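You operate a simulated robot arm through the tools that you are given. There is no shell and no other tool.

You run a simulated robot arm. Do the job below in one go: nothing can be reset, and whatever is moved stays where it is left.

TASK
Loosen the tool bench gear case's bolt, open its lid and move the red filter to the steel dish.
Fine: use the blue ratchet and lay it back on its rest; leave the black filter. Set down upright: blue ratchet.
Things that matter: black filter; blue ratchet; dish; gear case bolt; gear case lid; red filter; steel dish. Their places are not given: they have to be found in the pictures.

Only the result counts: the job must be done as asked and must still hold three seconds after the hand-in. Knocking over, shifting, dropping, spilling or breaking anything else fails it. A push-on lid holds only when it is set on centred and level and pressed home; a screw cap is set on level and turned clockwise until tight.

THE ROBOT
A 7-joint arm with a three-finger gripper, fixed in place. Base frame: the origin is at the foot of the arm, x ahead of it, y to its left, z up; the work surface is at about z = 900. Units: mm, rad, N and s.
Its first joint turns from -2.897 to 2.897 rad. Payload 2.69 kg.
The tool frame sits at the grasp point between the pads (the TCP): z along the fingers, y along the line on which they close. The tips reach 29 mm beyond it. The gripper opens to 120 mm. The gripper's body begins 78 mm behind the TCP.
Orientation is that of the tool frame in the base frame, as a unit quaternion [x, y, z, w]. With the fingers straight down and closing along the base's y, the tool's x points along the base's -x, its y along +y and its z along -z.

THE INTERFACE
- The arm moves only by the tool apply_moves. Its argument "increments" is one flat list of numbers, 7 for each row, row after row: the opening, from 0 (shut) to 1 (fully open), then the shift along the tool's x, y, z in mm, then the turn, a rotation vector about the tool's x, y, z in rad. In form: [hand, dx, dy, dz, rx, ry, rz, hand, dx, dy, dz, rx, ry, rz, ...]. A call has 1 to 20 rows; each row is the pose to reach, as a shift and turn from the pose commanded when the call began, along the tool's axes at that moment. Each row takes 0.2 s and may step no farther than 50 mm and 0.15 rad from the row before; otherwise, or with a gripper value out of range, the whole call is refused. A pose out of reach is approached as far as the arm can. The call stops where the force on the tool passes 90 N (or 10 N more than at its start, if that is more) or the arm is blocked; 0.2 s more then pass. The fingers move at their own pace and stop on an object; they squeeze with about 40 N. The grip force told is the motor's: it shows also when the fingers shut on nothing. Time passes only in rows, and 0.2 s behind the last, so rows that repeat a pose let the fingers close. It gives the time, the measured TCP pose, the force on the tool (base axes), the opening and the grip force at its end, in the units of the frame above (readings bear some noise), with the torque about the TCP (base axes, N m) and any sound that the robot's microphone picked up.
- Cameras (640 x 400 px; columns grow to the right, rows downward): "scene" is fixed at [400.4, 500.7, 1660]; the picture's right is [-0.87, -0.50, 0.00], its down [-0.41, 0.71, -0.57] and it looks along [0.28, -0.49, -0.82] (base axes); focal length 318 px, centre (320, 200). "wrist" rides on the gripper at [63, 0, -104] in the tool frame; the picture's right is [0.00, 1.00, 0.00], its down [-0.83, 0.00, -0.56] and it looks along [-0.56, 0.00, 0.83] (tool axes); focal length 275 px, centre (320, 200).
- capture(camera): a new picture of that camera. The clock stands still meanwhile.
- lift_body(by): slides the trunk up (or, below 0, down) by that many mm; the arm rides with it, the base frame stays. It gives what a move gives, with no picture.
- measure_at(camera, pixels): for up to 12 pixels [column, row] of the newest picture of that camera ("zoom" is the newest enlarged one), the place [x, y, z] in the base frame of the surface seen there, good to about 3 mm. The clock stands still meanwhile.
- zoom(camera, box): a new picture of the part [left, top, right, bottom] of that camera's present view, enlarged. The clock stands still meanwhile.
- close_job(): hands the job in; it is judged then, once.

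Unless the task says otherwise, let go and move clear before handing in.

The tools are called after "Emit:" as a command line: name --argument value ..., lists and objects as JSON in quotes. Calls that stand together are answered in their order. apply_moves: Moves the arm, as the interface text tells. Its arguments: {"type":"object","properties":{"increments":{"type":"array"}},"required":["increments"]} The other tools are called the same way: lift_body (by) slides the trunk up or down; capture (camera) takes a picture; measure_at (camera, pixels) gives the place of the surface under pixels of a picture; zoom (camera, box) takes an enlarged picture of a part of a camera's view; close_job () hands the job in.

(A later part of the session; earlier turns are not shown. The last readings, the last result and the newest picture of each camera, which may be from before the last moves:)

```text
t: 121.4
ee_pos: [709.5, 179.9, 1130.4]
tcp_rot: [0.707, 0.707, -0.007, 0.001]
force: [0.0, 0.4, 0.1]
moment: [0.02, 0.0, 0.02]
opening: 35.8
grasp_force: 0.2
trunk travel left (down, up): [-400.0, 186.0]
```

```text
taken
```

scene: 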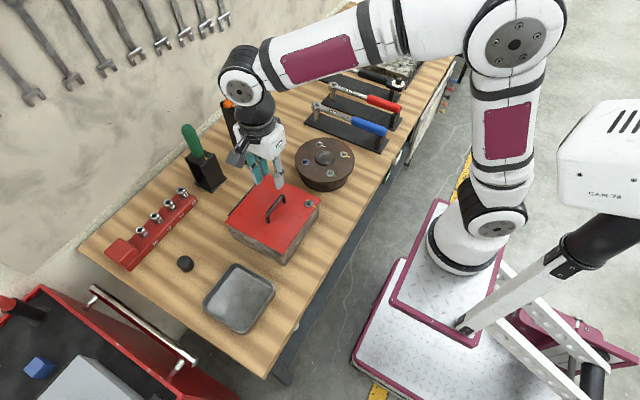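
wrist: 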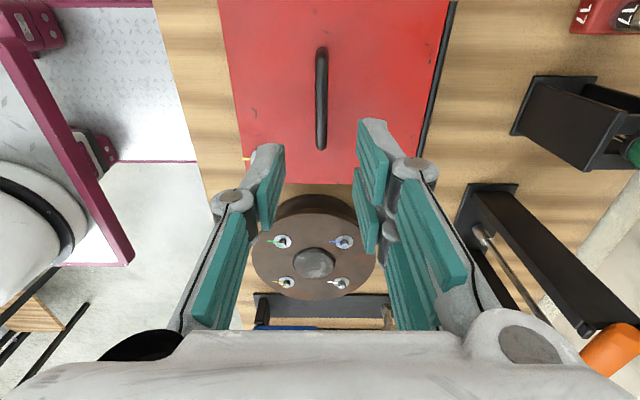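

The bail is visible at column 321 (rows 50–145). Measuring it, the hinge bar and the lid corners.

Emit:
measure_at --camera "wrist" --pixels '[[321, 52], [321, 75], [321, 100], [321, 125], [321, 143], [452, 20], [445, 60], [430, 140], [425, 170], [245, 150], [300, 180], [405, 100]]'

Emit:
zoom --camera "scene" --box '[215, 165, 325, 265]'

```text
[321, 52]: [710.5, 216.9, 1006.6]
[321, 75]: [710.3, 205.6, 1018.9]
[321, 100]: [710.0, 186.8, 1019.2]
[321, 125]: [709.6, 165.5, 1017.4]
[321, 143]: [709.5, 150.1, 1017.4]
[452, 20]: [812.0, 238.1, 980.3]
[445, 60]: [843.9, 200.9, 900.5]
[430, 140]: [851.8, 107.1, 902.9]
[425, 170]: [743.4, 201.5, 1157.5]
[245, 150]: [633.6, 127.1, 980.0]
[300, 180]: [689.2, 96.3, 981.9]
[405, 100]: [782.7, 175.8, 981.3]
```

```text
4.00 times, centred on (270, 215) of scene
```

zoom: 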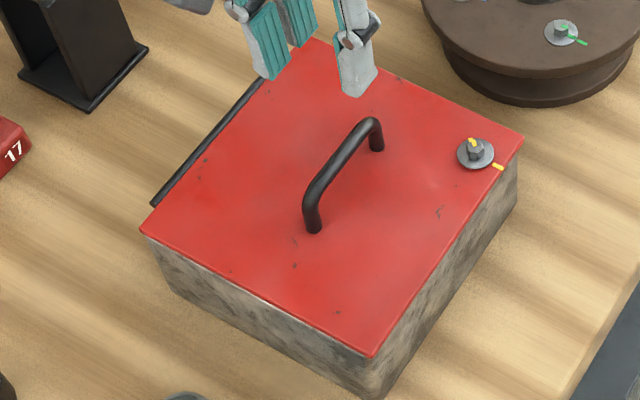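

Bail axis is at x≈710, z≈1014, y 146–218. Lowering over its middle and gripping it.

Emit:
apply_moves --increments '[0.3, 2, 0.5, 40, 0, 0, 0, 0.3, 2, 0.5, 75, 0, 0, 0, 0.3, 2, 0.5, 95, 0, 0, 0, 0.3, 2, 0.5, 103, 0, 0, 0, 0.3, 2, 0.5, 103, 0, 0, 0, 0.0, 2, 0.5, 103, 0, 0, 0, 0.0, 2, 0.5, 103, 0, 0, 0, 0.0, 2, 0.5, 103, 0, 0, 0]'

Emit:
capture --camera "wrist"

Emit:
zoom --camera "scene" --box '[215, 140, 325, 260]'

```text
t: 123.2
ee_pos: [708.9, 179.0, 1028.3]
tcp_rot: [0.708, 0.706, -0.009, 0.002]
force: [1.3, 0.4, -3.3]
moment: [0.1, -0.01, 0.13]
opening: 9.1
grasp_force: 36.2
trunk travel left (down, up): [-400.0, 186.0]
```

```text
taken
```

wrist: 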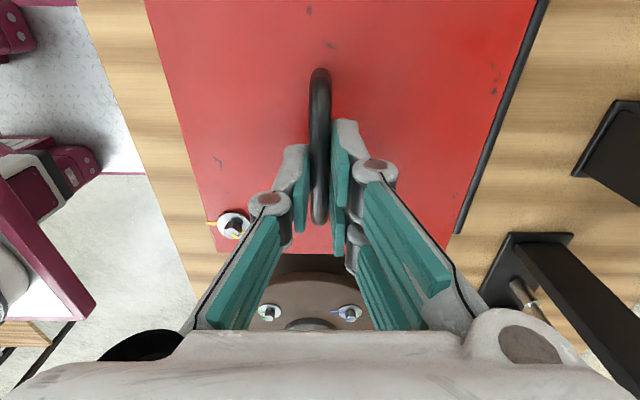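

```text
3.33 times, centred on (270, 200) of scene
```

zoom: 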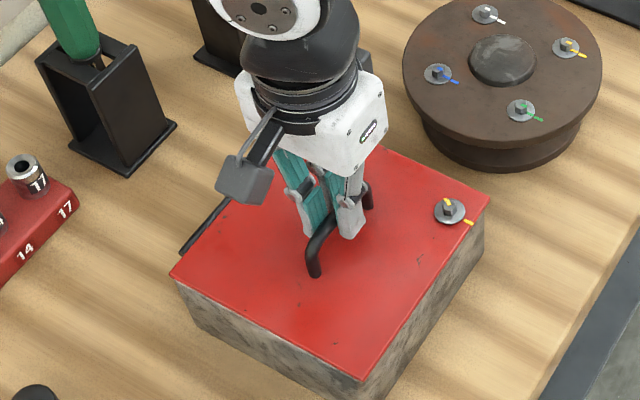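

Bail gripped (9.1 mm). I'll lift along the hinge arc a little and check that the lid moves freely.

Emit:
apply_moves --increments '[0, 0, 0.5, -1.4, 0, 0, 0, 0, 0, 1.15, -2.9, 0, 0, 0, 0, 0, 2.4, -5.8, 0, 0, 0, 0, 0, 4.2, -9.6, 0, 0, 0, 0, 0, 4.2, -9.6, 0, 0, 0]'

Emit:
zoom --camera "scene" --box '[215, 140, 325, 260]'

```text
t: 124.4
ee_pos: [713.6, 177.9, 1037.1]
tcp_rot: [0.707, 0.707, -0.008, 0.002]
force: [3.7, -7.8, -5.0]
moment: [-0.46, 0.0, 0.05]
opening: 9.2
grasp_force: 37.0
trunk travel left (down, up): [-400.0, 186.0]
```

```text
3.33 times, centred on (270, 200) of scene
```

zoom: 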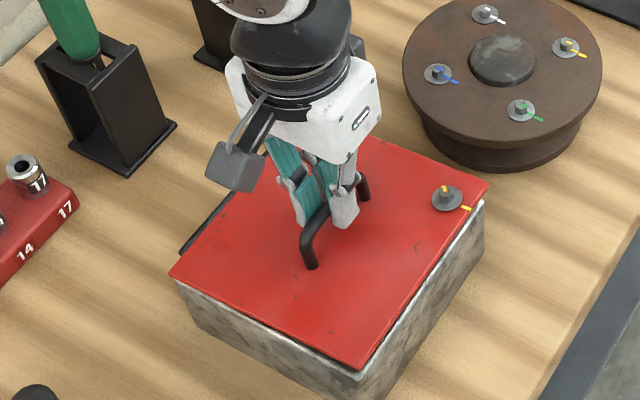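

The lid lifts freely with the bolt. Continuing along the hinge arc with the tool tilting gradually.

Emit:
apply_moves --increments '[0, 0, 1.5, -2.8, 0, 0, 0, 0, 0, 3.5, -6.5, 0, 0, 0, 0, 0, 7.4, -12.6, 0, 0, 0, 0, 0, 11.8, -18.5, 0, 0, 0, 0, 0, 16.9, -24.1, 0.03, 0, 0, 0, 0, 22.5, -29.3, 0.07, 0, 0, 0, 0, 28.4, -34.1, 0.1, 0, 0, 0, 0, 34.7, -38.6, 0.14, 0, 0, 0, 0, 41.2, -42.5, 0.18, 0, 0, 0, 0, 41.2, -42.5, 0.18, 0, 0]'

Emit:
capture --camera "wrist"

Emit:
zoom --camera "scene" --box '[215, 110, 335, 260]'

```text
t: 126.6
ee_pos: [755.8, 179.0, 1078.9]
tcp_rot: [0.704, 0.704, -0.07, -0.062]
force: [-3.3, -11.5, 4.9]
moment: [-0.63, 0.05, -0.25]
opening: 9.0
grasp_force: 36.3
trunk travel left (down, up): [-400.0, 186.0]
```

```text
taken
```

wrist: 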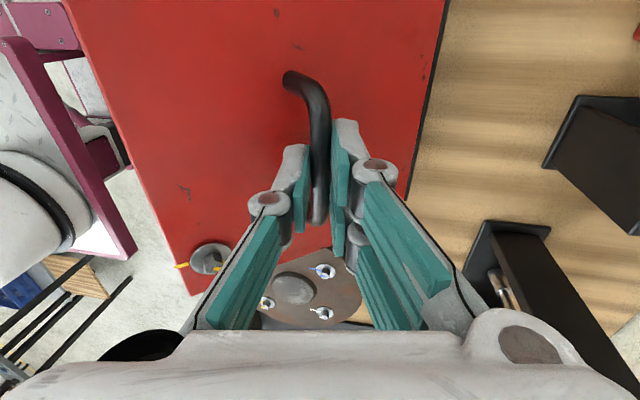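

```text
2.67 times, centred on (275, 185) of scene
```

zoom: 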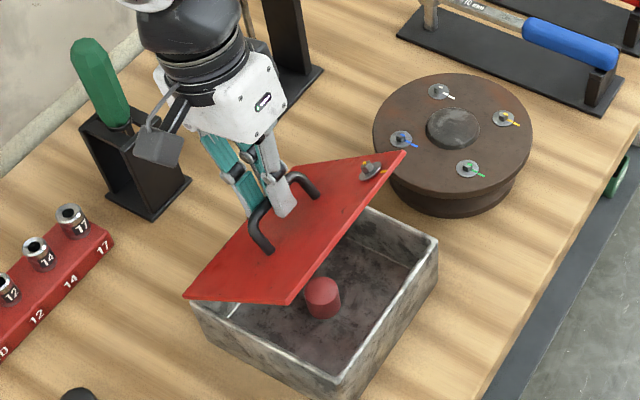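

The red filter is visible inside the case (zoom (323,297)). The lid is at about 38°; continuing to open along the arc.

Emit:
apply_moves --increments '[0, -0.5, 3, -2.3, 0.015, 0, 0, 0, -1, 6, -4.7, 0.03, 0, 0, 0, -2, 12.4, -9, 0.07, 0, 0, 0, -2, 19.1, -12.8, 0.11, 0, 0, 0, -2, 26.1, -16.1, 0.15, 0, 0, 0, -2, 33.2, -19, 0.19, 0, 0, 0, -2, 40.6, -21.4, 0.23, 0, 0, 0, -2, 48.2, -23.3, 0.27, 0, 0, 0, -2, 55.9, -24.6, 0.32, 0, 0, 0, -2, 55.9, -24.6, 0.32, 0, 0]'

Emit:
capture --camera "wrist"

Emit:
zoom --camera "scene" --box '[205, 90, 335, 260]'

```text
t: 128.8
ee_pos: [814.7, 178.9, 1093.6]
tcp_rot: [0.686, 0.683, -0.181, -0.174]
force: [0.1, 8.3, 17.0]
moment: [-0.05, 0.1, -0.57]
opening: 9.2
grasp_force: 37.1
trunk travel left (down, up): [-400.0, 186.0]
```

```text
taken
```

wrist: 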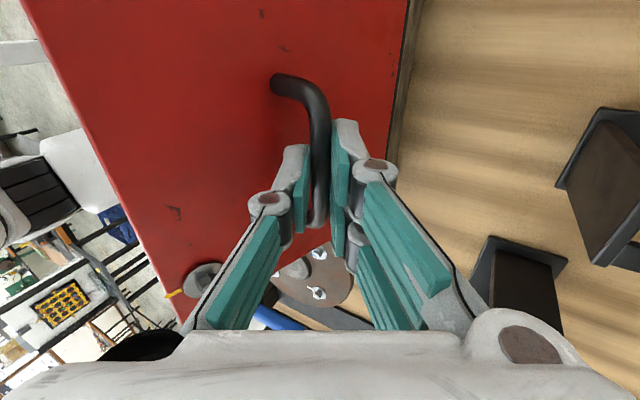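

```text
2.35 times, centred on (270, 175) of scene
```

zoom: 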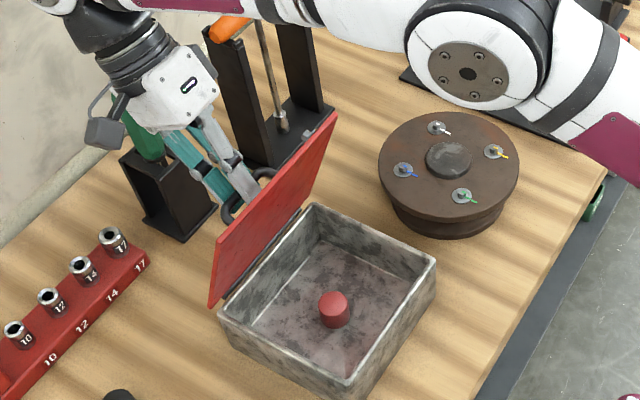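

The lid is at about 70°, the red filter clearly visible at zoom (333,308). Continuing past vertical, in small steps.

Emit:
apply_moves --increments '[0, 1, 3, -2, 0.015, 0, 0, 0, 1, 6.4, -4.1, 0.03, 0, 0, 0, 1, 10, -6, 0.05, 0, 0, 0, 1, 13.2, -7.7, 0.07, 0, 0, 0, 1, 17, -8.8, 0.09, 0, 0, 0, 1, 20.7, -9.9, 0.11, 0, 0, 0, 1, 20.7, -9.9, 0.11, 0, 0]'

Emit:
zoom --camera "scene" --box '[175, 60, 335, 260]'

Emit:
capture --camera "wrist"

```text
t: 130.4
ee_pos: [823.4, 178.9, 1093.6]
tcp_rot: [0.684, 0.679, -0.192, -0.184]
force: [-0.2, 3.6, 0.1]
moment: [-0.21, 0.04, -0.31]
opening: 9.1
grasp_force: 37.2
out of reach, approached as far as the arm can: row 3, 4, 5, 6, 7
trunk travel left (down, up): [-400.0, 186.0]
```

```text
2.00 times, centred on (255, 160) of scene
```

zoom: 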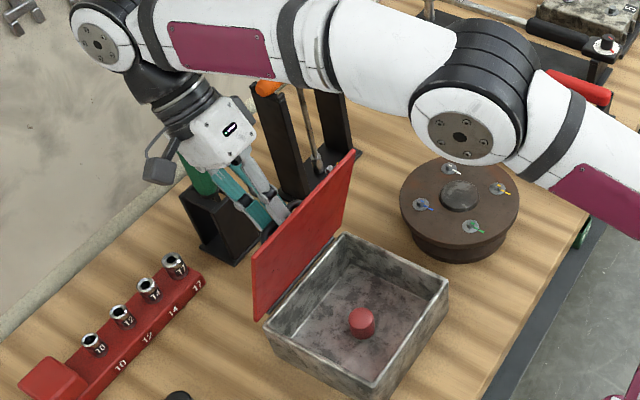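

```text
taken
```

wrist: 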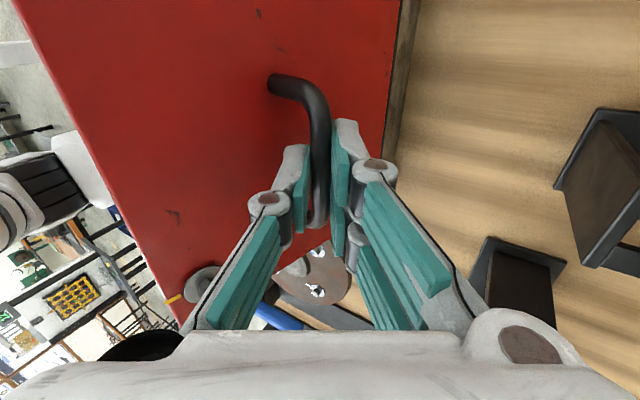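

The arm is at its reach limit with this tilt. I'll check where the commanded pose stands with a null row, then continue with less tilt.

Emit:
apply_moves --increments '[0, 0, 0, 0, 0, 0, 0]'

```text
t: 130.8
ee_pos: [823.0, 178.8, 1092.9]
tcp_rot: [0.683, 0.68, -0.193, -0.184]
force: [-1.1, 2.9, -2.3]
moment: [-0.14, 0.01, -0.38]
opening: 9.2
grasp_force: 36.4
trunk travel left (down, up): [-400.0, 186.0]
```

Commanded pose equals the reached one. I'll carry on along the arc while reducing the tilt to stay within reach, up to about 90°.

Emit:
apply_moves --increments '[0, 0, 2.8, -1.3, -0.03, 0, 0, 0, 0, 5.5, -2.6, -0.06, 0, 0, 0, 0, 8.7, -3.9, -0.09, 0, 0, 0, 0, 11.8, -5.1, -0.12, 0, 0, 0, 0, 15, -6.1, -0.145, 0, 0, 0, 0, 18.3, -7.1, -0.17, 0, 0, 0, 0, 22, -7.9, -0.18, 0, 0, 0, 0, 25.5, -8.6, -0.19, 0, 0, 0, 0, 25.5, -8.6, -0.19, 0, 0]'

Emit:
zoom --camera "scene" --box '[175, 60, 335, 260]'

Emit:
capture --camera "wrist"

```text
t: 132.8
ee_pos: [848.9, 179.6, 1087.2]
tcp_rot: [0.698, 0.695, -0.126, -0.118]
force: [-0.1, 3.5, 1.2]
moment: [-0.64, 0.03, -0.61]
opening: 9.1
grasp_force: 36.8
trunk travel left (down, up): [-400.0, 186.0]
```

```text
2.00 times, centred on (255, 160) of scene
```

zoom: 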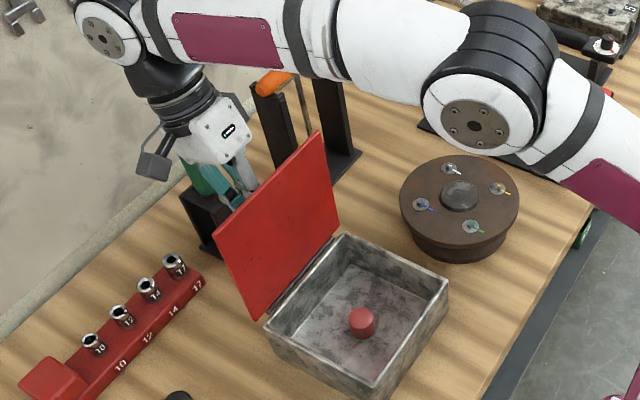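

```text
taken
```

wrist: 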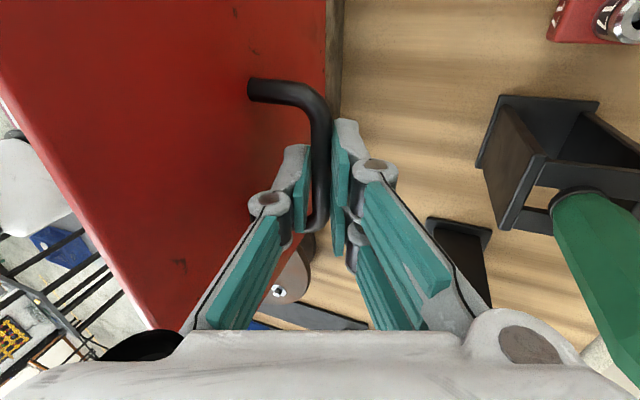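

The lid is about vertical. A little further (to ~95°), then I'll loosen slightly to see whether it stays.

Emit:
apply_moves --increments '[0, 0, 2.2, -0.2, 0, 0, 0, 0, 0, 4.6, -0.4, 0, 0, 0, 0, 0, 7.4, 0.3, 0, 0, 0, 0, 0, 10.2, 0.6, 0, 0, 0, 0, 0, 10.2, 0.6, 0, 0, 0]'

Emit:
zoom --camera "scene" --box '[175, 60, 335, 260]'

```text
t: 134.0
ee_pos: [859.9, 178.2, 1082.1]
tcp_rot: [0.698, 0.695, -0.128, -0.118]
force: [-0.4, -4.8, -1.4]
moment: [-1.05, 0.0, -0.42]
opening: 9.1
grasp_force: 37.1
trunk travel left (down, up): [-400.0, 186.0]
```

```text
2.00 times, centred on (255, 160) of scene
```

zoom: 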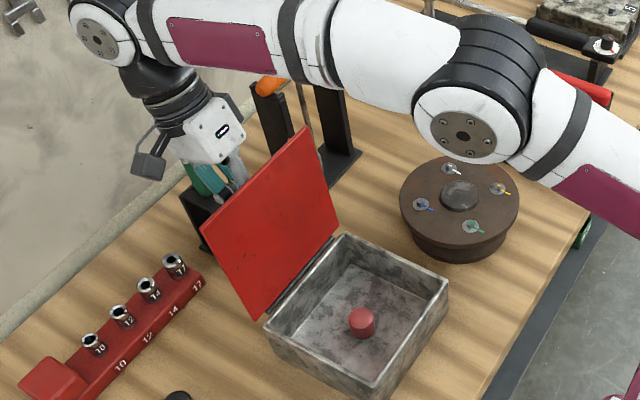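

Lid at ~96° with no resistance. Opening slightly to test whether it stays by itself.

Emit:
apply_moves --increments '[0.13, 0, 0, 0, 0, 0, 0, 0.15, 0, 0, 0, 0, 0, 0, 0.15, 0, 0, 0, 0, 0, 0, 0.15, 0, 0, 0, 0, 0, 0]'

Emit:
capture --camera "wrist"

Emit:
zoom --camera "scene" --box '[175, 60, 335, 260]'

```text
t: 135.0
ee_pos: [859.0, 181.3, 1083.4]
tcp_rot: [0.698, 0.695, -0.128, -0.118]
force: [0.3, 0.3, 0.2]
moment: [-0.02, -0.02, 0.02]
opening: 18.4
grasp_force: 0.5
trunk travel left (down, up): [-400.0, 186.0]
```

```text
taken
```

wrist: 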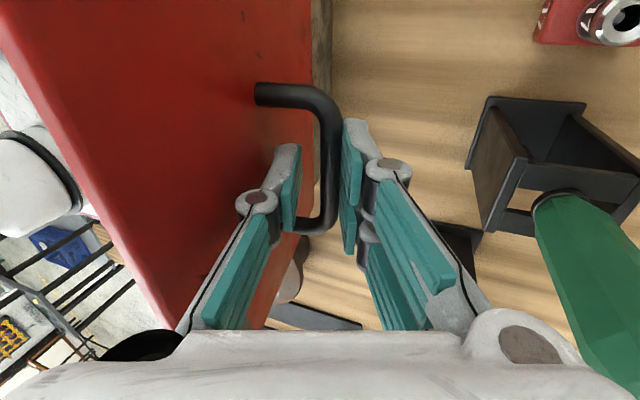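

```text
2.00 times, centred on (255, 160) of scene
```

zoom: 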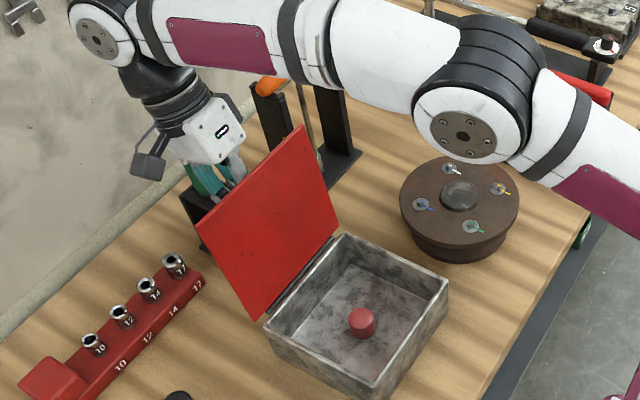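

The bail sits between the open pads, possibly leaning on the +x pad. I'll move the hand a few mm further along the arc to see whether the lid follows or has reached its stop.

Emit:
apply_moves --increments '[0.15, 0, 3.2, 0.1, 0, 0, 0, 0.15, 0, 6.5, 0.3, 0, 0, 0, 0.15, 0, 6.5, 0.3, 0, 0, 0]'

Emit:
capture --camera "wrist"

```text
t: 135.8
ee_pos: [863.5, 180.1, 1079.6]
tcp_rot: [0.698, 0.695, -0.128, -0.119]
force: [0.1, 0.1, 0.1]
moment: [0.01, -0.01, 0.01]
opening: 18.3
grasp_force: 0.2
trunk travel left (down, up): [-400.0, 186.0]
```

```text
taken
```

wrist: 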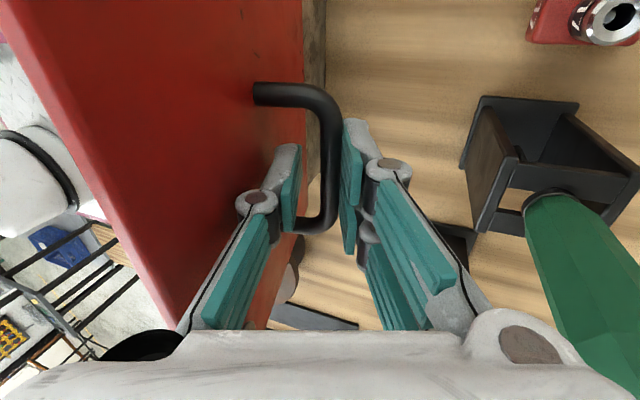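

The lid follows the pad, so it is past balance and opening by gravity. Before easing it further, I'll measure the nearby green handle for clearance.

Emit:
measure_at --camera "wrist" --pixels '[[550, 210], [560, 260], [590, 330], [620, 250], [530, 160], [480, 190], [330, 150], [250, 60], [160, 300], [260, 95]]'

Emit:
measure_at --camera "scene" --pixels '[[188, 125], [195, 145], [205, 160], [200, 185], [262, 105]]'

Emit:
zoom --camera "scene" --box '[165, 80, 285, 230]'

```text
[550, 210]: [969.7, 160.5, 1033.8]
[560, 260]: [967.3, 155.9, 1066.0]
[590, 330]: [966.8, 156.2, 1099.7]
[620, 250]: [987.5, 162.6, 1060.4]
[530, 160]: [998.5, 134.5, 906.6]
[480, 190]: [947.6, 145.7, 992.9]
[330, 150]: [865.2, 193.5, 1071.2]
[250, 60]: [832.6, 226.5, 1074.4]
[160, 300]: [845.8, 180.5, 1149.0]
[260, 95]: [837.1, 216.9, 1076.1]
```

```text
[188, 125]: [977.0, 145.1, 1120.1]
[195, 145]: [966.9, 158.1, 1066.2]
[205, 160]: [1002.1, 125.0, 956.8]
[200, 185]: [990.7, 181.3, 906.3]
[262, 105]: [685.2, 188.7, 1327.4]
```

```text
2.67 times, centred on (225, 155) of scene
```

zoom: 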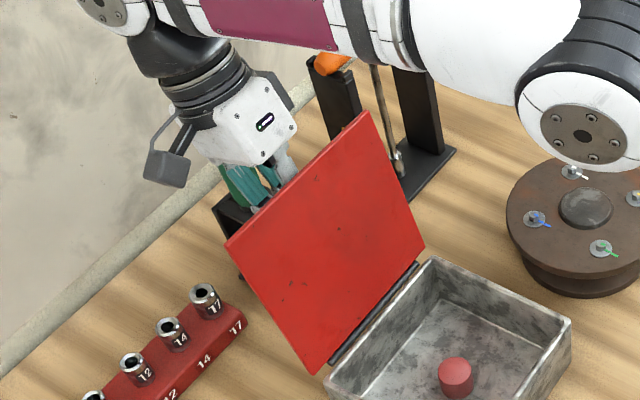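

Green handle's near side is at x≈967, y 141–171, top z≈1120. I'll slide the hand 10 mm in +y along the bail to stay clear and ease the lid a bit further.

Emit:
apply_moves --increments '[0.15, 4, 0, 0, 0, 0, 0, 0.15, 10, 0, 0, 0, 0, 0, 0.15, 10, 3, 0.7, 0, 0, 0, 0.15, 10, 6, 1.4, 0, 0, 0, 0.15, 10, 6, 1.4, 0, 0, 0]'

Emit:
capture --camera "wrist"

Emit:
zoom --camera "scene" --box '[165, 80, 285, 230]'

```text
t: 137.0
ee_pos: [868.6, 188.8, 1077.2]
tcp_rot: [0.698, 0.695, -0.127, -0.119]
force: [1.3, -0.1, -0.4]
moment: [0.02, -0.04, -0.02]
opening: 18.7
grasp_force: 0.3
trunk travel left (down, up): [-400.0, 186.0]
```

```text
taken
```

wrist: 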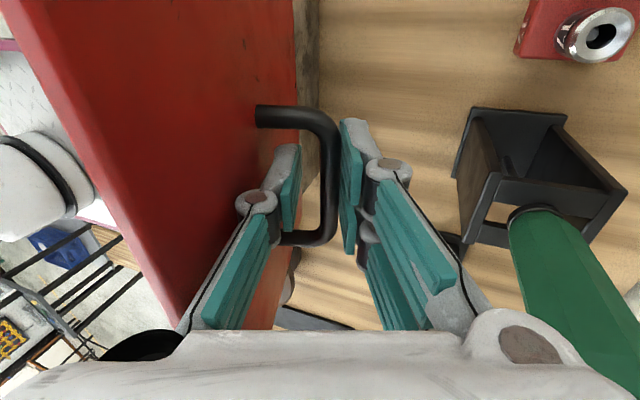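

```text
2.67 times, centred on (225, 155) of scene
```

zoom: 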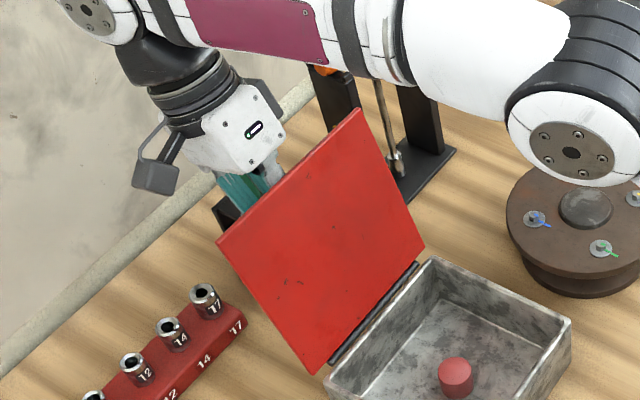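

Still following. Easing a further 4°.

Emit:
apply_moves --increments '[0.15, 0, 3.5, 1, 0, 0, 0, 0.15, 0, 7.1, 2, 0, 0, 0, 0.15, 0, 7.1, 2, 0, 0, 0]'

Emit:
capture --camera "wrist"

Emit:
zoom --camera "scene" --box '[165, 80, 285, 230]'

```text
t: 137.8
ee_pos: [873.9, 188.9, 1072.6]
tcp_rot: [0.697, 0.695, -0.127, -0.118]
force: [0.8, 0.1, 0.1]
moment: [0.01, 0.0, 0.0]
opening: 18.2
grasp_force: 0.1
trunk travel left (down, up): [-400.0, 186.0]
```

```text
taken
```

wrist: 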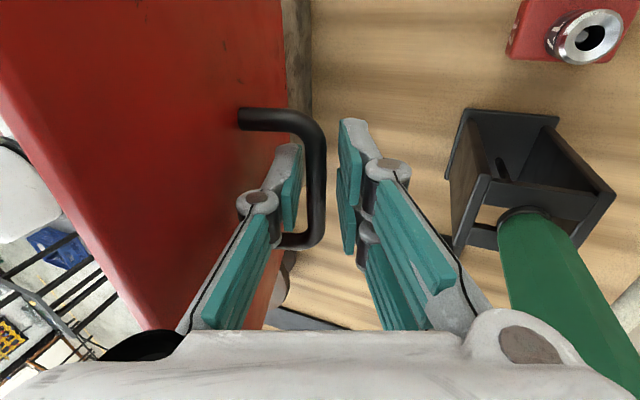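

```text
2.67 times, centred on (225, 155) of scene
```

zoom: 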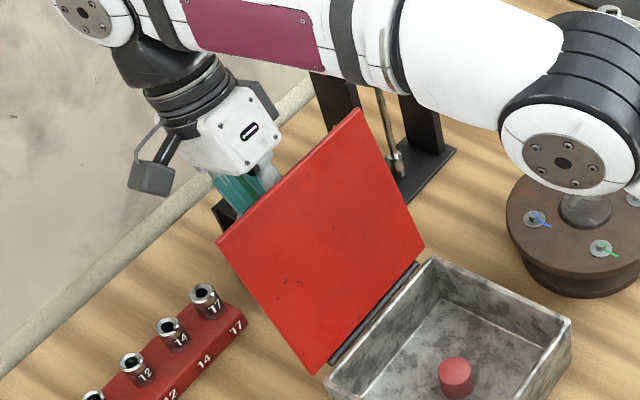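

The lid has come to rest at its stop (~103°; it no longer follows, and a gap to the +x pad is visible). I'll withdraw along the tool axis, then straighten up.

Emit:
apply_moves --increments '[0.16, 0, -1, -8, 0, 0, 0, 0.16, 0, -1.5, -18, 0, 0, 0, 0.16, 0, -2, -32, 0, 0, 0, 0.16, 0, -2, -50, 0, 0, 0, 0.16, 0, -2, -70, 0, 0, 0, 0.16, 0, -2, -90, 0, 0, 0, 0.16, 0, -2, -90, 0, 0, 0]'

Emit:
capture --camera "wrist"

Emit:
zoom --camera "scene" --box '[165, 40, 325, 240]'

```text
t: 139.4
ee_pos: [873.3, 185.1, 1109.9]
tcp_rot: [0.698, 0.695, -0.125, -0.119]
force: [0.6, 0.7, -0.6]
moment: [0.03, 0.01, -0.01]
opening: 19.1
grasp_force: 0.0
out of reach, approached as far as the arm can: row 3, 4, 5, 6, 7
trunk travel left (down, up): [-400.0, 186.0]
```

```text
taken
```

wrist: 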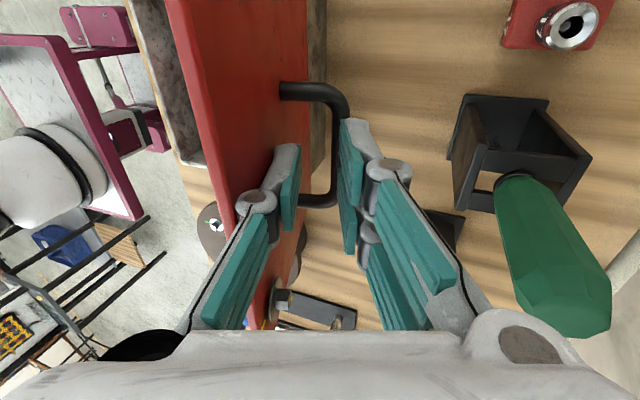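

```text
2.00 times, centred on (245, 140) of scene
```

zoom: 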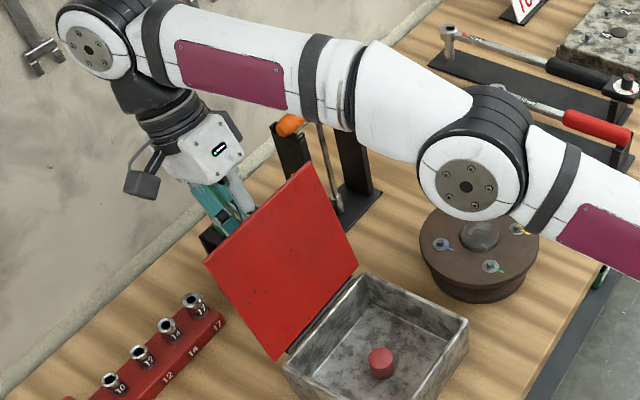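

The fingertips are now above the bail; the arm is again near its reach limit. I'll un-tilt the tool while rising, keeping clear of the lid edge.

Emit:
apply_moves --increments '[0.16, 0, 3.7, -4.5, -0.08, 0, 0, 0.16, 0, 6.6, -10.9, -0.16, 0, 0, 0.16, 0, 8.6, -20.2, -0.24, 0, 0, 0.16, 0, 9.9, -31.3, -0.32, 0, 0, 0.16, 0, 5.1, -44.4, -0.35, 0, 0, 0.16, 0, -5.2, -72.6, -0.35, 0, 0, 0.16, 0, -5.2, -72.6, -0.35, 0, 0]'

Emit:
zoom --camera "scene" --box '[165, 40, 325, 240]'

```text
t: 141.0
ee_pos: [893.6, 186.8, 1182.8]
tcp_rot: [0.708, 0.706, -0.004, 0.005]
force: [0.0, 0.0, -0.5]
moment: [0.0, -0.03, 0.01]
opening: 19.2
grasp_force: 0.0
trunk travel left (down, up): [-400.0, 186.0]
```

```text
2.00 times, centred on (245, 140) of scene
```

zoom: 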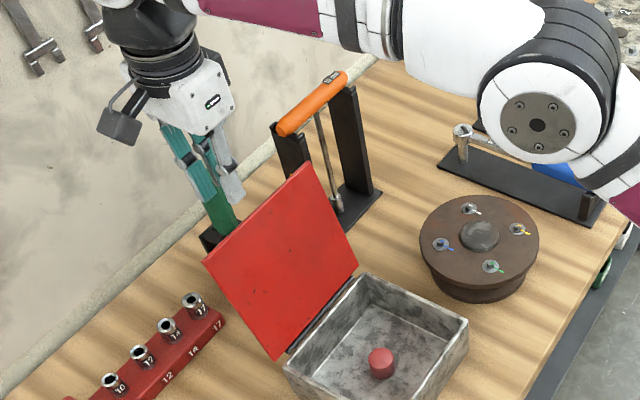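

The lid stays open on its own. Now I'll locate the red filter and the case interior.

Emit:
zoom --camera "scene" --box '[225, 170, 325, 265]'

```text
4.21 times, centred on (275, 218) of scene
```

zoom: 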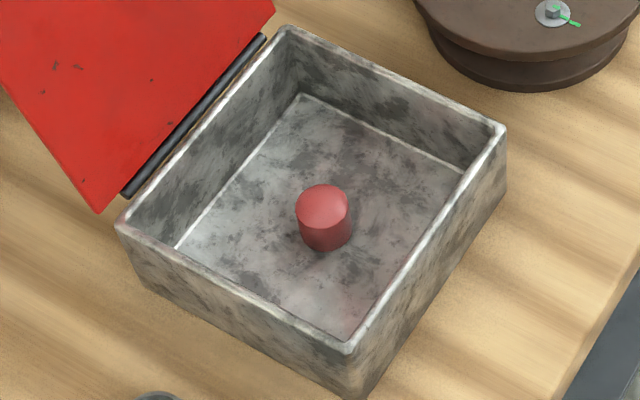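

Emit:
measure_at --camera "zoom" --pixels '[[323, 203], [300, 205], [346, 205], [322, 190], [322, 220], [325, 240], [250, 230], [300, 300], [290, 30], [120, 225], [345, 345], [503, 130]]'

Emit:
measure_at --camera "scene" --pixels '[[240, 298], [264, 284], [236, 327], [214, 300], [237, 268], [272, 284], [236, 332], [205, 303], [234, 263], [186, 263], [186, 268]]'

```text
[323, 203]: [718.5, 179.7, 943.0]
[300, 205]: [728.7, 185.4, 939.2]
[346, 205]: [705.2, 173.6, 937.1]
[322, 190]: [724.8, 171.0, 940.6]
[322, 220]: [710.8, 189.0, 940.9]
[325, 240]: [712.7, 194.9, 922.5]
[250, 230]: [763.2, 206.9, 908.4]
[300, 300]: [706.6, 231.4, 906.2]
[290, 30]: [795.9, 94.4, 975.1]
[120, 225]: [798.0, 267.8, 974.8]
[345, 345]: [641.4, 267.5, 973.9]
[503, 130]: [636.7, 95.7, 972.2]
```

```text
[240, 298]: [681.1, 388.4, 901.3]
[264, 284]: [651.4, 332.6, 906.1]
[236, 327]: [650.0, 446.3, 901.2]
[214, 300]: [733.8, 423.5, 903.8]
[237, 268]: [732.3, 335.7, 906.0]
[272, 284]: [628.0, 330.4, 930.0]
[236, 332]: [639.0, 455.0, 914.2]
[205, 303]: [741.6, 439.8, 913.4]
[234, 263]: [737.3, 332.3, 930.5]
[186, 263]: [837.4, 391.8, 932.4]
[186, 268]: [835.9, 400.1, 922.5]
```

The red filter stands at about (718,180), top z≈941, ~27 mm across, floor z≈907; the dish floor centre is ≈(687,390). I'll move over the filter with the tool at yaw 0, first clearing the lid's top edge.

Emit:
apply_moves --increments '[0.5, 0, 0, -30, 0, 0, 0, 0.5, 0, -10, -55, 0, 0, -0.05, 0.5, -1, -45, -60, 0, 0, -0.18, 0.5, -2, -85, -60, 0, 0, -0.31, 0.5, -4, -125, -60, 0, 0, -0.44, 0.5, -6, -160, -50, 0, 0, -0.57, 0.5, -6.8, -175, -25, 0, 0, -0.7, 0.5, -6.8, -175.6, 0, 0, 0, -0.83, 0.5, -6.8, -175.6, 25, 0, 0, -0.96, 0.5, -6.8, -175.6, 50, 0, 0, -1.09, 0.5, -6.8, -175.6, 60, 0, 0, -1.22, 0.5, -6.8, -175.6, 60, 0, 0, -1.35, 0.5, -6.8, -175.6, 60, 0, 0, -1.48, 0.5, -6.8, -175.6, 60, 0, 0, -1.571, 0.5, -6.8, -175.6, 60, 0, 0, -1.571]'

Emit:
capture --camera "wrist"

Emit:
capture --camera "scene"

```text
t: 144.2
ee_pos: [719.0, 179.6, 1120.8]
tcp_rot: [0.001, 1.0, -0.006, 0.0]
force: [0.6, 0.5, -0.1]
moment: [0.01, 0.0, -0.02]
opening: 59.7
grasp_force: 0.1
trunk travel left (down, up): [-400.0, 186.0]
```

```text
taken
```

wrist: 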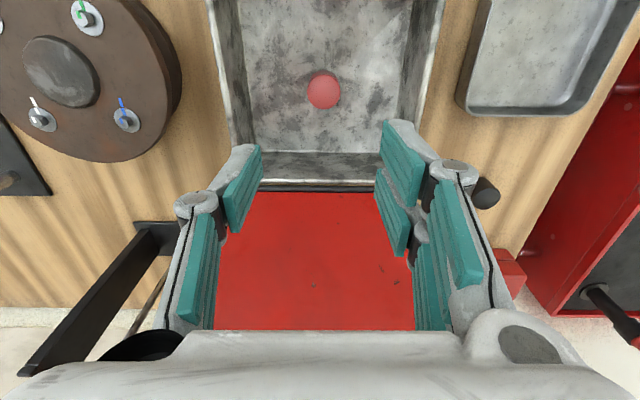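

```text
taken
```

scene: 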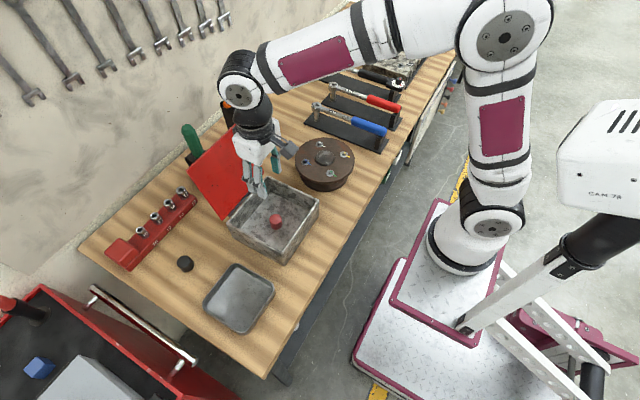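

The filter is visible in the wrist view at (323,90). Measuring it for final alignment.

Emit:
measure_at --camera "wrist" --pixels '[[323, 90], [308, 90], [339, 90], [323, 76], [323, 105], [290, 110], [323, 150], [228, 100], [425, 100]]'

```text
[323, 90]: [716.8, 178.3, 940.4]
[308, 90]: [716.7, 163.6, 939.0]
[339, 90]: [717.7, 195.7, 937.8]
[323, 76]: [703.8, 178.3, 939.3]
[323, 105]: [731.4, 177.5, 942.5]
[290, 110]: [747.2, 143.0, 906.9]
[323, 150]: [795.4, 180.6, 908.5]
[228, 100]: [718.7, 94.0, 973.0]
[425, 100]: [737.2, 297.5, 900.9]
```

Filter centre ≈(717.3,179), top z≈940. Descending to TCP z≈940 (tips ~4 mm above the floor).

Emit:
apply_moves --increments '[0.5, 1.5, -0.5, 45, 0, 0, 0, 0.5, 1.5, -0.5, 90, 0, 0, 0, 0.5, 1.5, -0.5, 130, 0, 0, 0, 0.5, 1.5, -0.5, 158, 0, 0, 0, 0.5, 1.5, -0.5, 173, 0, 0, 0, 0.5, 1.5, -0.5, 180, 0, 0, 0, 0.5, 1.5, -0.5, 180, 0, 0, 0]'

Emit:
capture --camera "wrist"

```text
t: 145.8
ee_pos: [718.8, 176.8, 941.2]
tcp_rot: [0.001, 1.0, -0.007, 0.001]
force: [-0.2, 0.1, 0.0]
moment: [0.03, 0.0, -0.01]
opening: 60.2
grasp_force: 0.0
trunk travel left (down, up): [-400.0, 186.0]
```

```text
taken
```

wrist: 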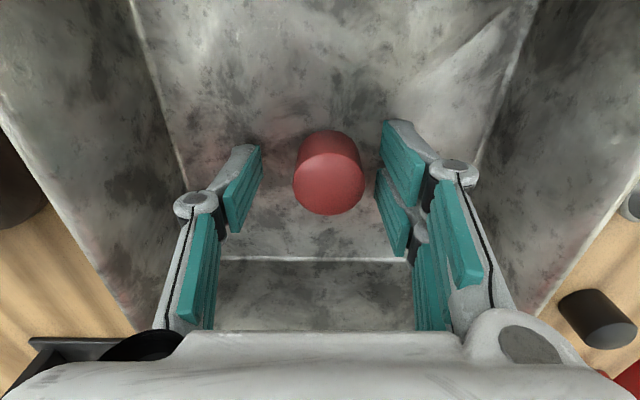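

The filter is centred between the fingers. Closing the grip.

Emit:
apply_moves --increments '[0.35, 0, 0, 0, 0, 0, 0, 0.2, 0, 0, 0, 0, 0, 0, 0.0, 0, 0, 0, 0, 0, 0, 0.0, 0, 0, 0, 0, 0, 0, 0.0, 0, 0, 0, 0, 0, 0]'

Emit:
capture --camera "wrist"

```text
t: 147.0
ee_pos: [719.2, 176.0, 941.4]
tcp_rot: [0.001, 1.0, -0.005, 0.001]
force: [0.4, 0.3, 0.2]
moment: [0.03, 0.03, 0.01]
opening: 31.9
grasp_force: 39.9
trunk travel left (down, up): [-400.0, 186.0]
```

```text
taken
```

wrist: 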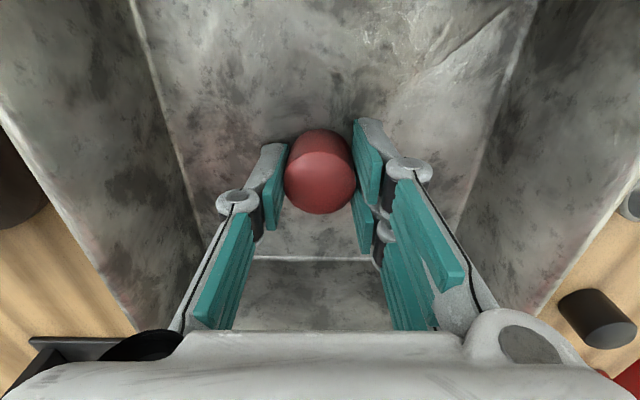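

Filter gripped (31.9 mm, 40 N). Lifting it straight out.

Emit:
apply_moves --increments '[0, 0, 0, -2, 0, 0, 0, 0, 0, 0, -8, 0, 0, 0, 0, 0, 0, -17, 0, 0, 0, 0, 0, 0, -28, 0, 0, 0, 0, 0, 0, -40, 0, 0, 0, 0, 0, 0, -52, 0, 0, 0, 0, 0, 0, -64, 0, 0, 0, 0, 0, 0, -76, 0, 0, 0, 0, 0, 0, -88, 0, 0, 0, 0, 0, 0, -99, 0, 0, 0, 0, 0, 0, -108, 0, 0, 0, 0, 0, 0, -115, 0, 0, 0, 0, 0, 0, -119, 0, 0, 0, 0, 0, 0, -120, 0, 0, 0, 0, 0, 0, -120, 0, 0, 0]'

Emit:
capture --camera "wrist"

Emit:
zoom --camera "scene" --box '[190, 110, 330, 290]'

```text
t: 150.2
ee_pos: [717.9, 175.6, 1060.5]
tcp_rot: [0.001, 1.0, -0.006, 0.001]
force: [0.3, 1.2, 0.2]
moment: [-0.02, -0.03, -0.01]
opening: 32.1
grasp_force: 39.7
trunk travel left (down, up): [-400.0, 186.0]
```

```text
taken
```

wrist: 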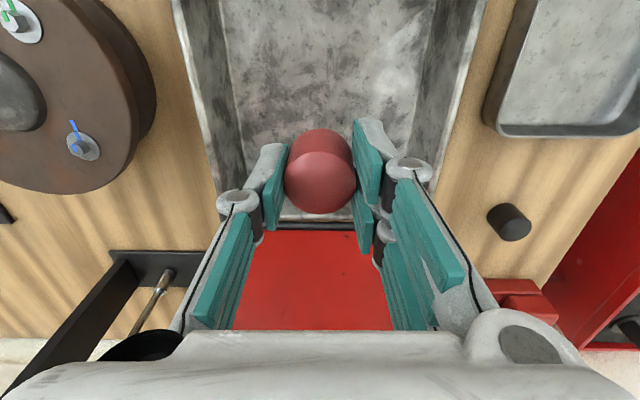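

```text
2.22 times, centred on (260, 200) of scene
```

zoom: 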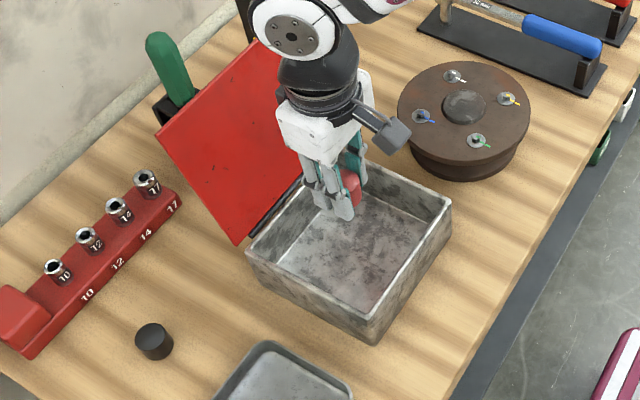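

The red filter is out of the case. Carrying it slowly over to the dish centre ≈(686,390).

Emit:
apply_moves --increments '[0, 0.3, 2.1, 0, 0, 0, 0, 0, 1, 6.4, 0, 0, 0, 0, 0, 2.2, 15, 0, 0, 0, 0, 0, 3.8, 25.7, 0, 0, 0, 0, 0, 5.8, 38.5, 0, 0, 0, 0, 0, 7.7, 51.4, 0, 0, 0, 0, 0, 9.6, 64.2, 0, 0, 0, 0, 0, 11.5, 77, 0, 0, 0, 0, 0, 13.4, 89.9, 0, 0, 0, 0, 0, 15.4, 102.7, 0, 0, 0, 0, 0, 17.3, 115.6, 0, 0, 0, 0, 0, 19.2, 128.4, 0, 0, 0, 0, 0, 21.1, 141.2, 0, 0, 0, 0, 0, 23, 154.1, 0, 0, 0, 0, 0, 25, 166.9, 0, 0, 0, 0, 0, 26.9, 179.8, 0, 0, 0, 0, 0, 28.8, 192.6, 0, 0, 0, 0, 0, 30.4, 203.3, 0, 0, 0, 0, 0, 31.4, 209.7, 0, 0, 0, 0, 0, 32, 214, 0, 0, 0, 0]'

Emit:
capture --camera "wrist"

Emit:
zoom --camera "scene" --box '[170, 180, 310, 350]'

```text
t: 154.4
ee_pos: [684.6, 392.1, 1056.2]
tcp_rot: [0.001, 1.0, -0.007, 0.001]
force: [0.3, -0.6, -0.7]
moment: [0.02, 0.01, 0.0]
opening: 32.0
grasp_force: 39.7
trunk travel left (down, up): [-400.0, 186.0]
```

```text
taken
```

wrist: 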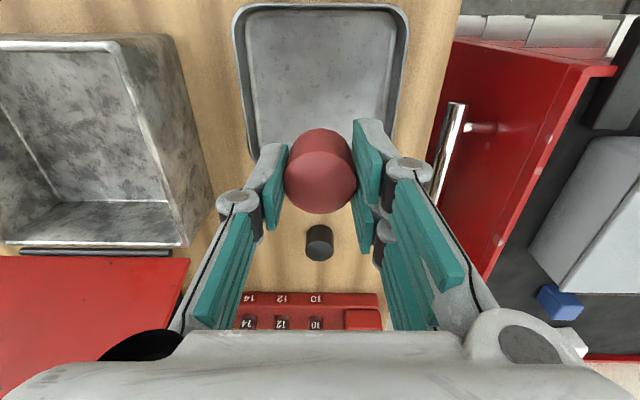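

```text
2.35 times, centred on (240, 265) of scene
```

zoom: 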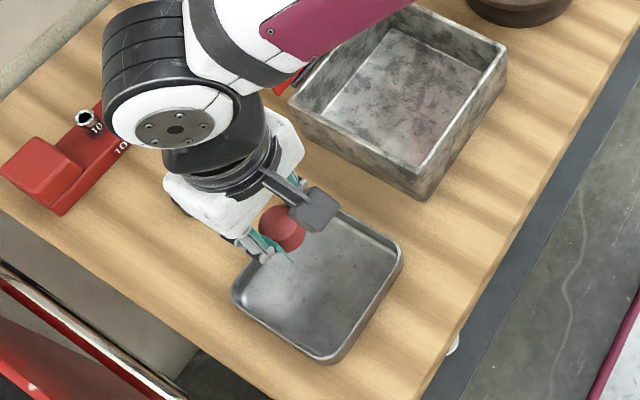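

Over the dish. Measuring dish edges from the wrist view to verify the set-down point.

Emit:
measure_at --camera "wrist" --pixels '[[320, 80], [320, 20], [250, 60], [395, 60], [320, 10], [240, 60], [404, 60], [258, 145], [390, 120], [280, 120]]'

```text
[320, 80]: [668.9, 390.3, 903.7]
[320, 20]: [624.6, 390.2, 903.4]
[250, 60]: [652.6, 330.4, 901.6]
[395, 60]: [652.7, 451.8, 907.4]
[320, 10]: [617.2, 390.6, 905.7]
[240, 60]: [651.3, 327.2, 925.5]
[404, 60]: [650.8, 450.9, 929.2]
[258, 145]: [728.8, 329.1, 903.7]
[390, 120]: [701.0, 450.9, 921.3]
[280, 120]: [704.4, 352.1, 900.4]
```

Dish interior spans x≈617–742, y≈328–452 (centre ≈(680,390)), floor z≈903. Lowering the filter to just above the floor.

Emit:
apply_moves --increments '[0, 1, -0.5, 2, 0, 0, 0, 0, 3, -1.5, 8, 0, 0, 0, 0, 4.6, -2, 18, 0, 0, 0, 0, 4.6, -2, 30, 0, 0, 0, 0, 4.6, -2, 42, 0, 0, 0, 0, 4.6, -2, 54, 0, 0, 0, 0, 4.6, -2, 66, 0, 0, 0, 0, 4.6, -2, 78, 0, 0, 0, 0, 4.6, -2, 89, 0, 0, 0, 0, 4.6, -2, 98, 0, 0, 0, 0, 4.6, -2, 105, 0, 0, 0, 0, 4.6, -2, 110, 0, 0, 0, 0, 4.6, -2, 113, 0, 0, 0, 0, 4.6, -2, 114.5, 0, 0, 0, 0, 4.6, -2, 114.5, 0, 0, 0]'

Emit:
zoom --camera "scene" --box '[190, 240, 300, 345]'

Emit:
capture --camera "wrist"

```text
t: 157.6
ee_pos: [682.1, 385.7, 943.6]
tcp_rot: [0.001, 1.0, -0.007, 0.001]
force: [0.7, 0.4, -0.4]
moment: [0.05, 0.04, 0.0]
opening: 31.9
grasp_force: 39.9
trunk travel left (down, up): [-400.0, 186.0]
```

```text
3.81 times, centred on (245, 292) of scene
```

zoom: 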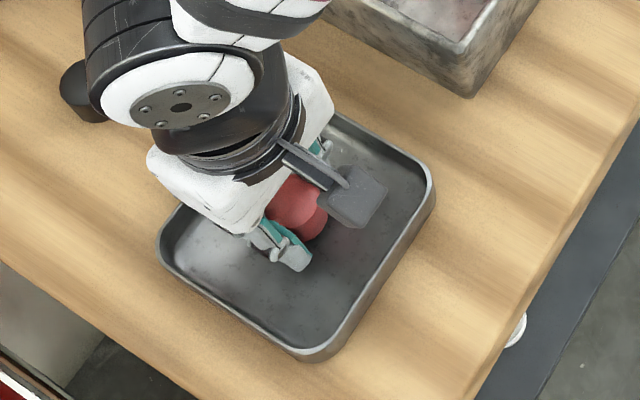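

```text
taken
```

wrist: 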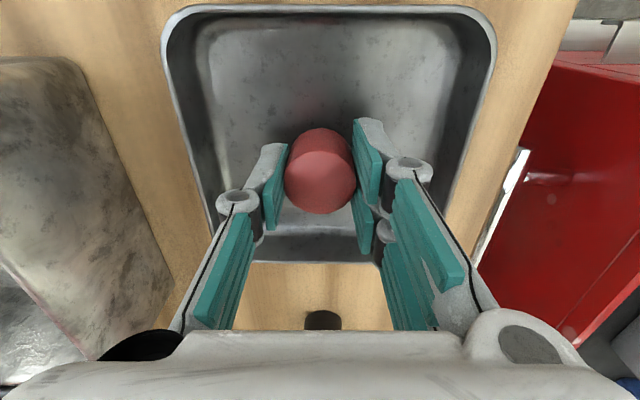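

Inside the dish now, just above its floor. Lowering in 1 mm steps until it touches.

Emit:
apply_moves --increments '[0, 0, 0, 1, 0, 0, 0, 0, 0, 0, 2, 0, 0, 0, 0, 0, 0, 3, 0, 0, 0, 0, 0, 0, 4, 0, 0, 0, 0, 0, 0, 4, 0, 0, 0]'

```text
t: 158.8
ee_pos: [680.2, 387.8, 939.0]
tcp_rot: [0.001, 1.0, -0.007, 0.001]
force: [0.5, -0.2, -0.5]
moment: [0.0, -0.01, -0.01]
opening: 32.0
grasp_force: 39.9
trunk travel left (down, up): [-400.0, 186.0]
```

Emit:
apply_moves --increments '[0, 0, 0, 0.7, 0, 0, 0, 0, 0, 0, 1.4, 0, 0, 0, 0, 0, 0, 2.1, 0, 0, 0, 0, 0, 0, 2.1, 0, 0, 0]'

```text
t: 159.8
ee_pos: [680.9, 387.3, 939.0]
tcp_rot: [0.001, 1.0, -0.006, 0.001]
force: [0.3, -2.3, 6.6]
moment: [-0.06, -0.01, 0.0]
opening: 31.8
grasp_force: 40.4
trunk travel left (down, up): [-400.0, 186.0]
```

Contact with the dish floor (6.6 N). Releasing the filter and lifting away.

Emit:
apply_moves --increments '[0, 0, 0, -0.6, 0, 0, 0, 0.3, 0, 0, -0.6, 0, 0, 0, 0.4, 0, 0, -0.6, 0, 0, 0, 0.45, 0, 0, -0.6, 0, 0, 0, 0.45, 0, 0, -10, 0, 0, 0, 0.45, 0, 0, -35, 0, 0, 0, 0.45, 0, 0, -75, 0, 0, 0, 0.45, 0, 0, -120, 0, 0, 0, 0.45, 0, 0, -165, 0, 0, 0, 0.45, 0, 0, -165, 0, 0, 0]'

Emit:
capture --camera "wrist"

Emit:
capture --camera "scene"

```text
t: 162.0
ee_pos: [681.7, 389.7, 1104.4]
tcp_rot: [0.001, 1.0, -0.006, 0.001]
force: [0.4, 0.8, 0.1]
moment: [0.02, 0.01, -0.02]
opening: 54.2
grasp_force: 0.0
trunk travel left (down, up): [-400.0, 186.0]
```

```text
taken
```

wrist: 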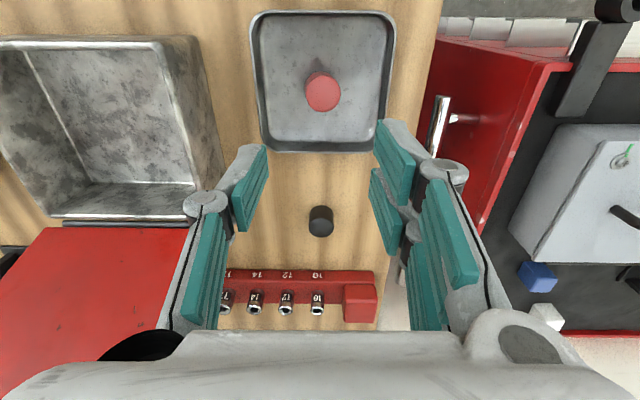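

```text
taken
```

scene: 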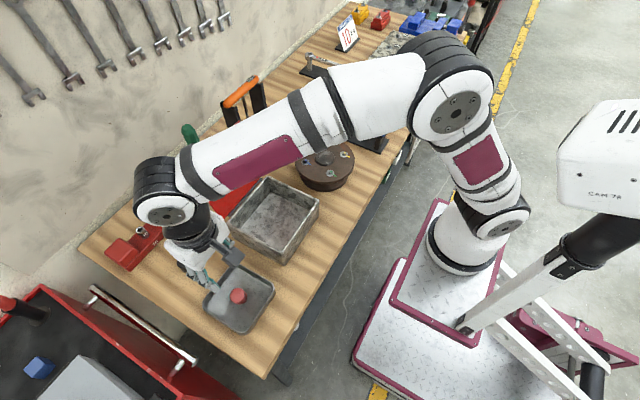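

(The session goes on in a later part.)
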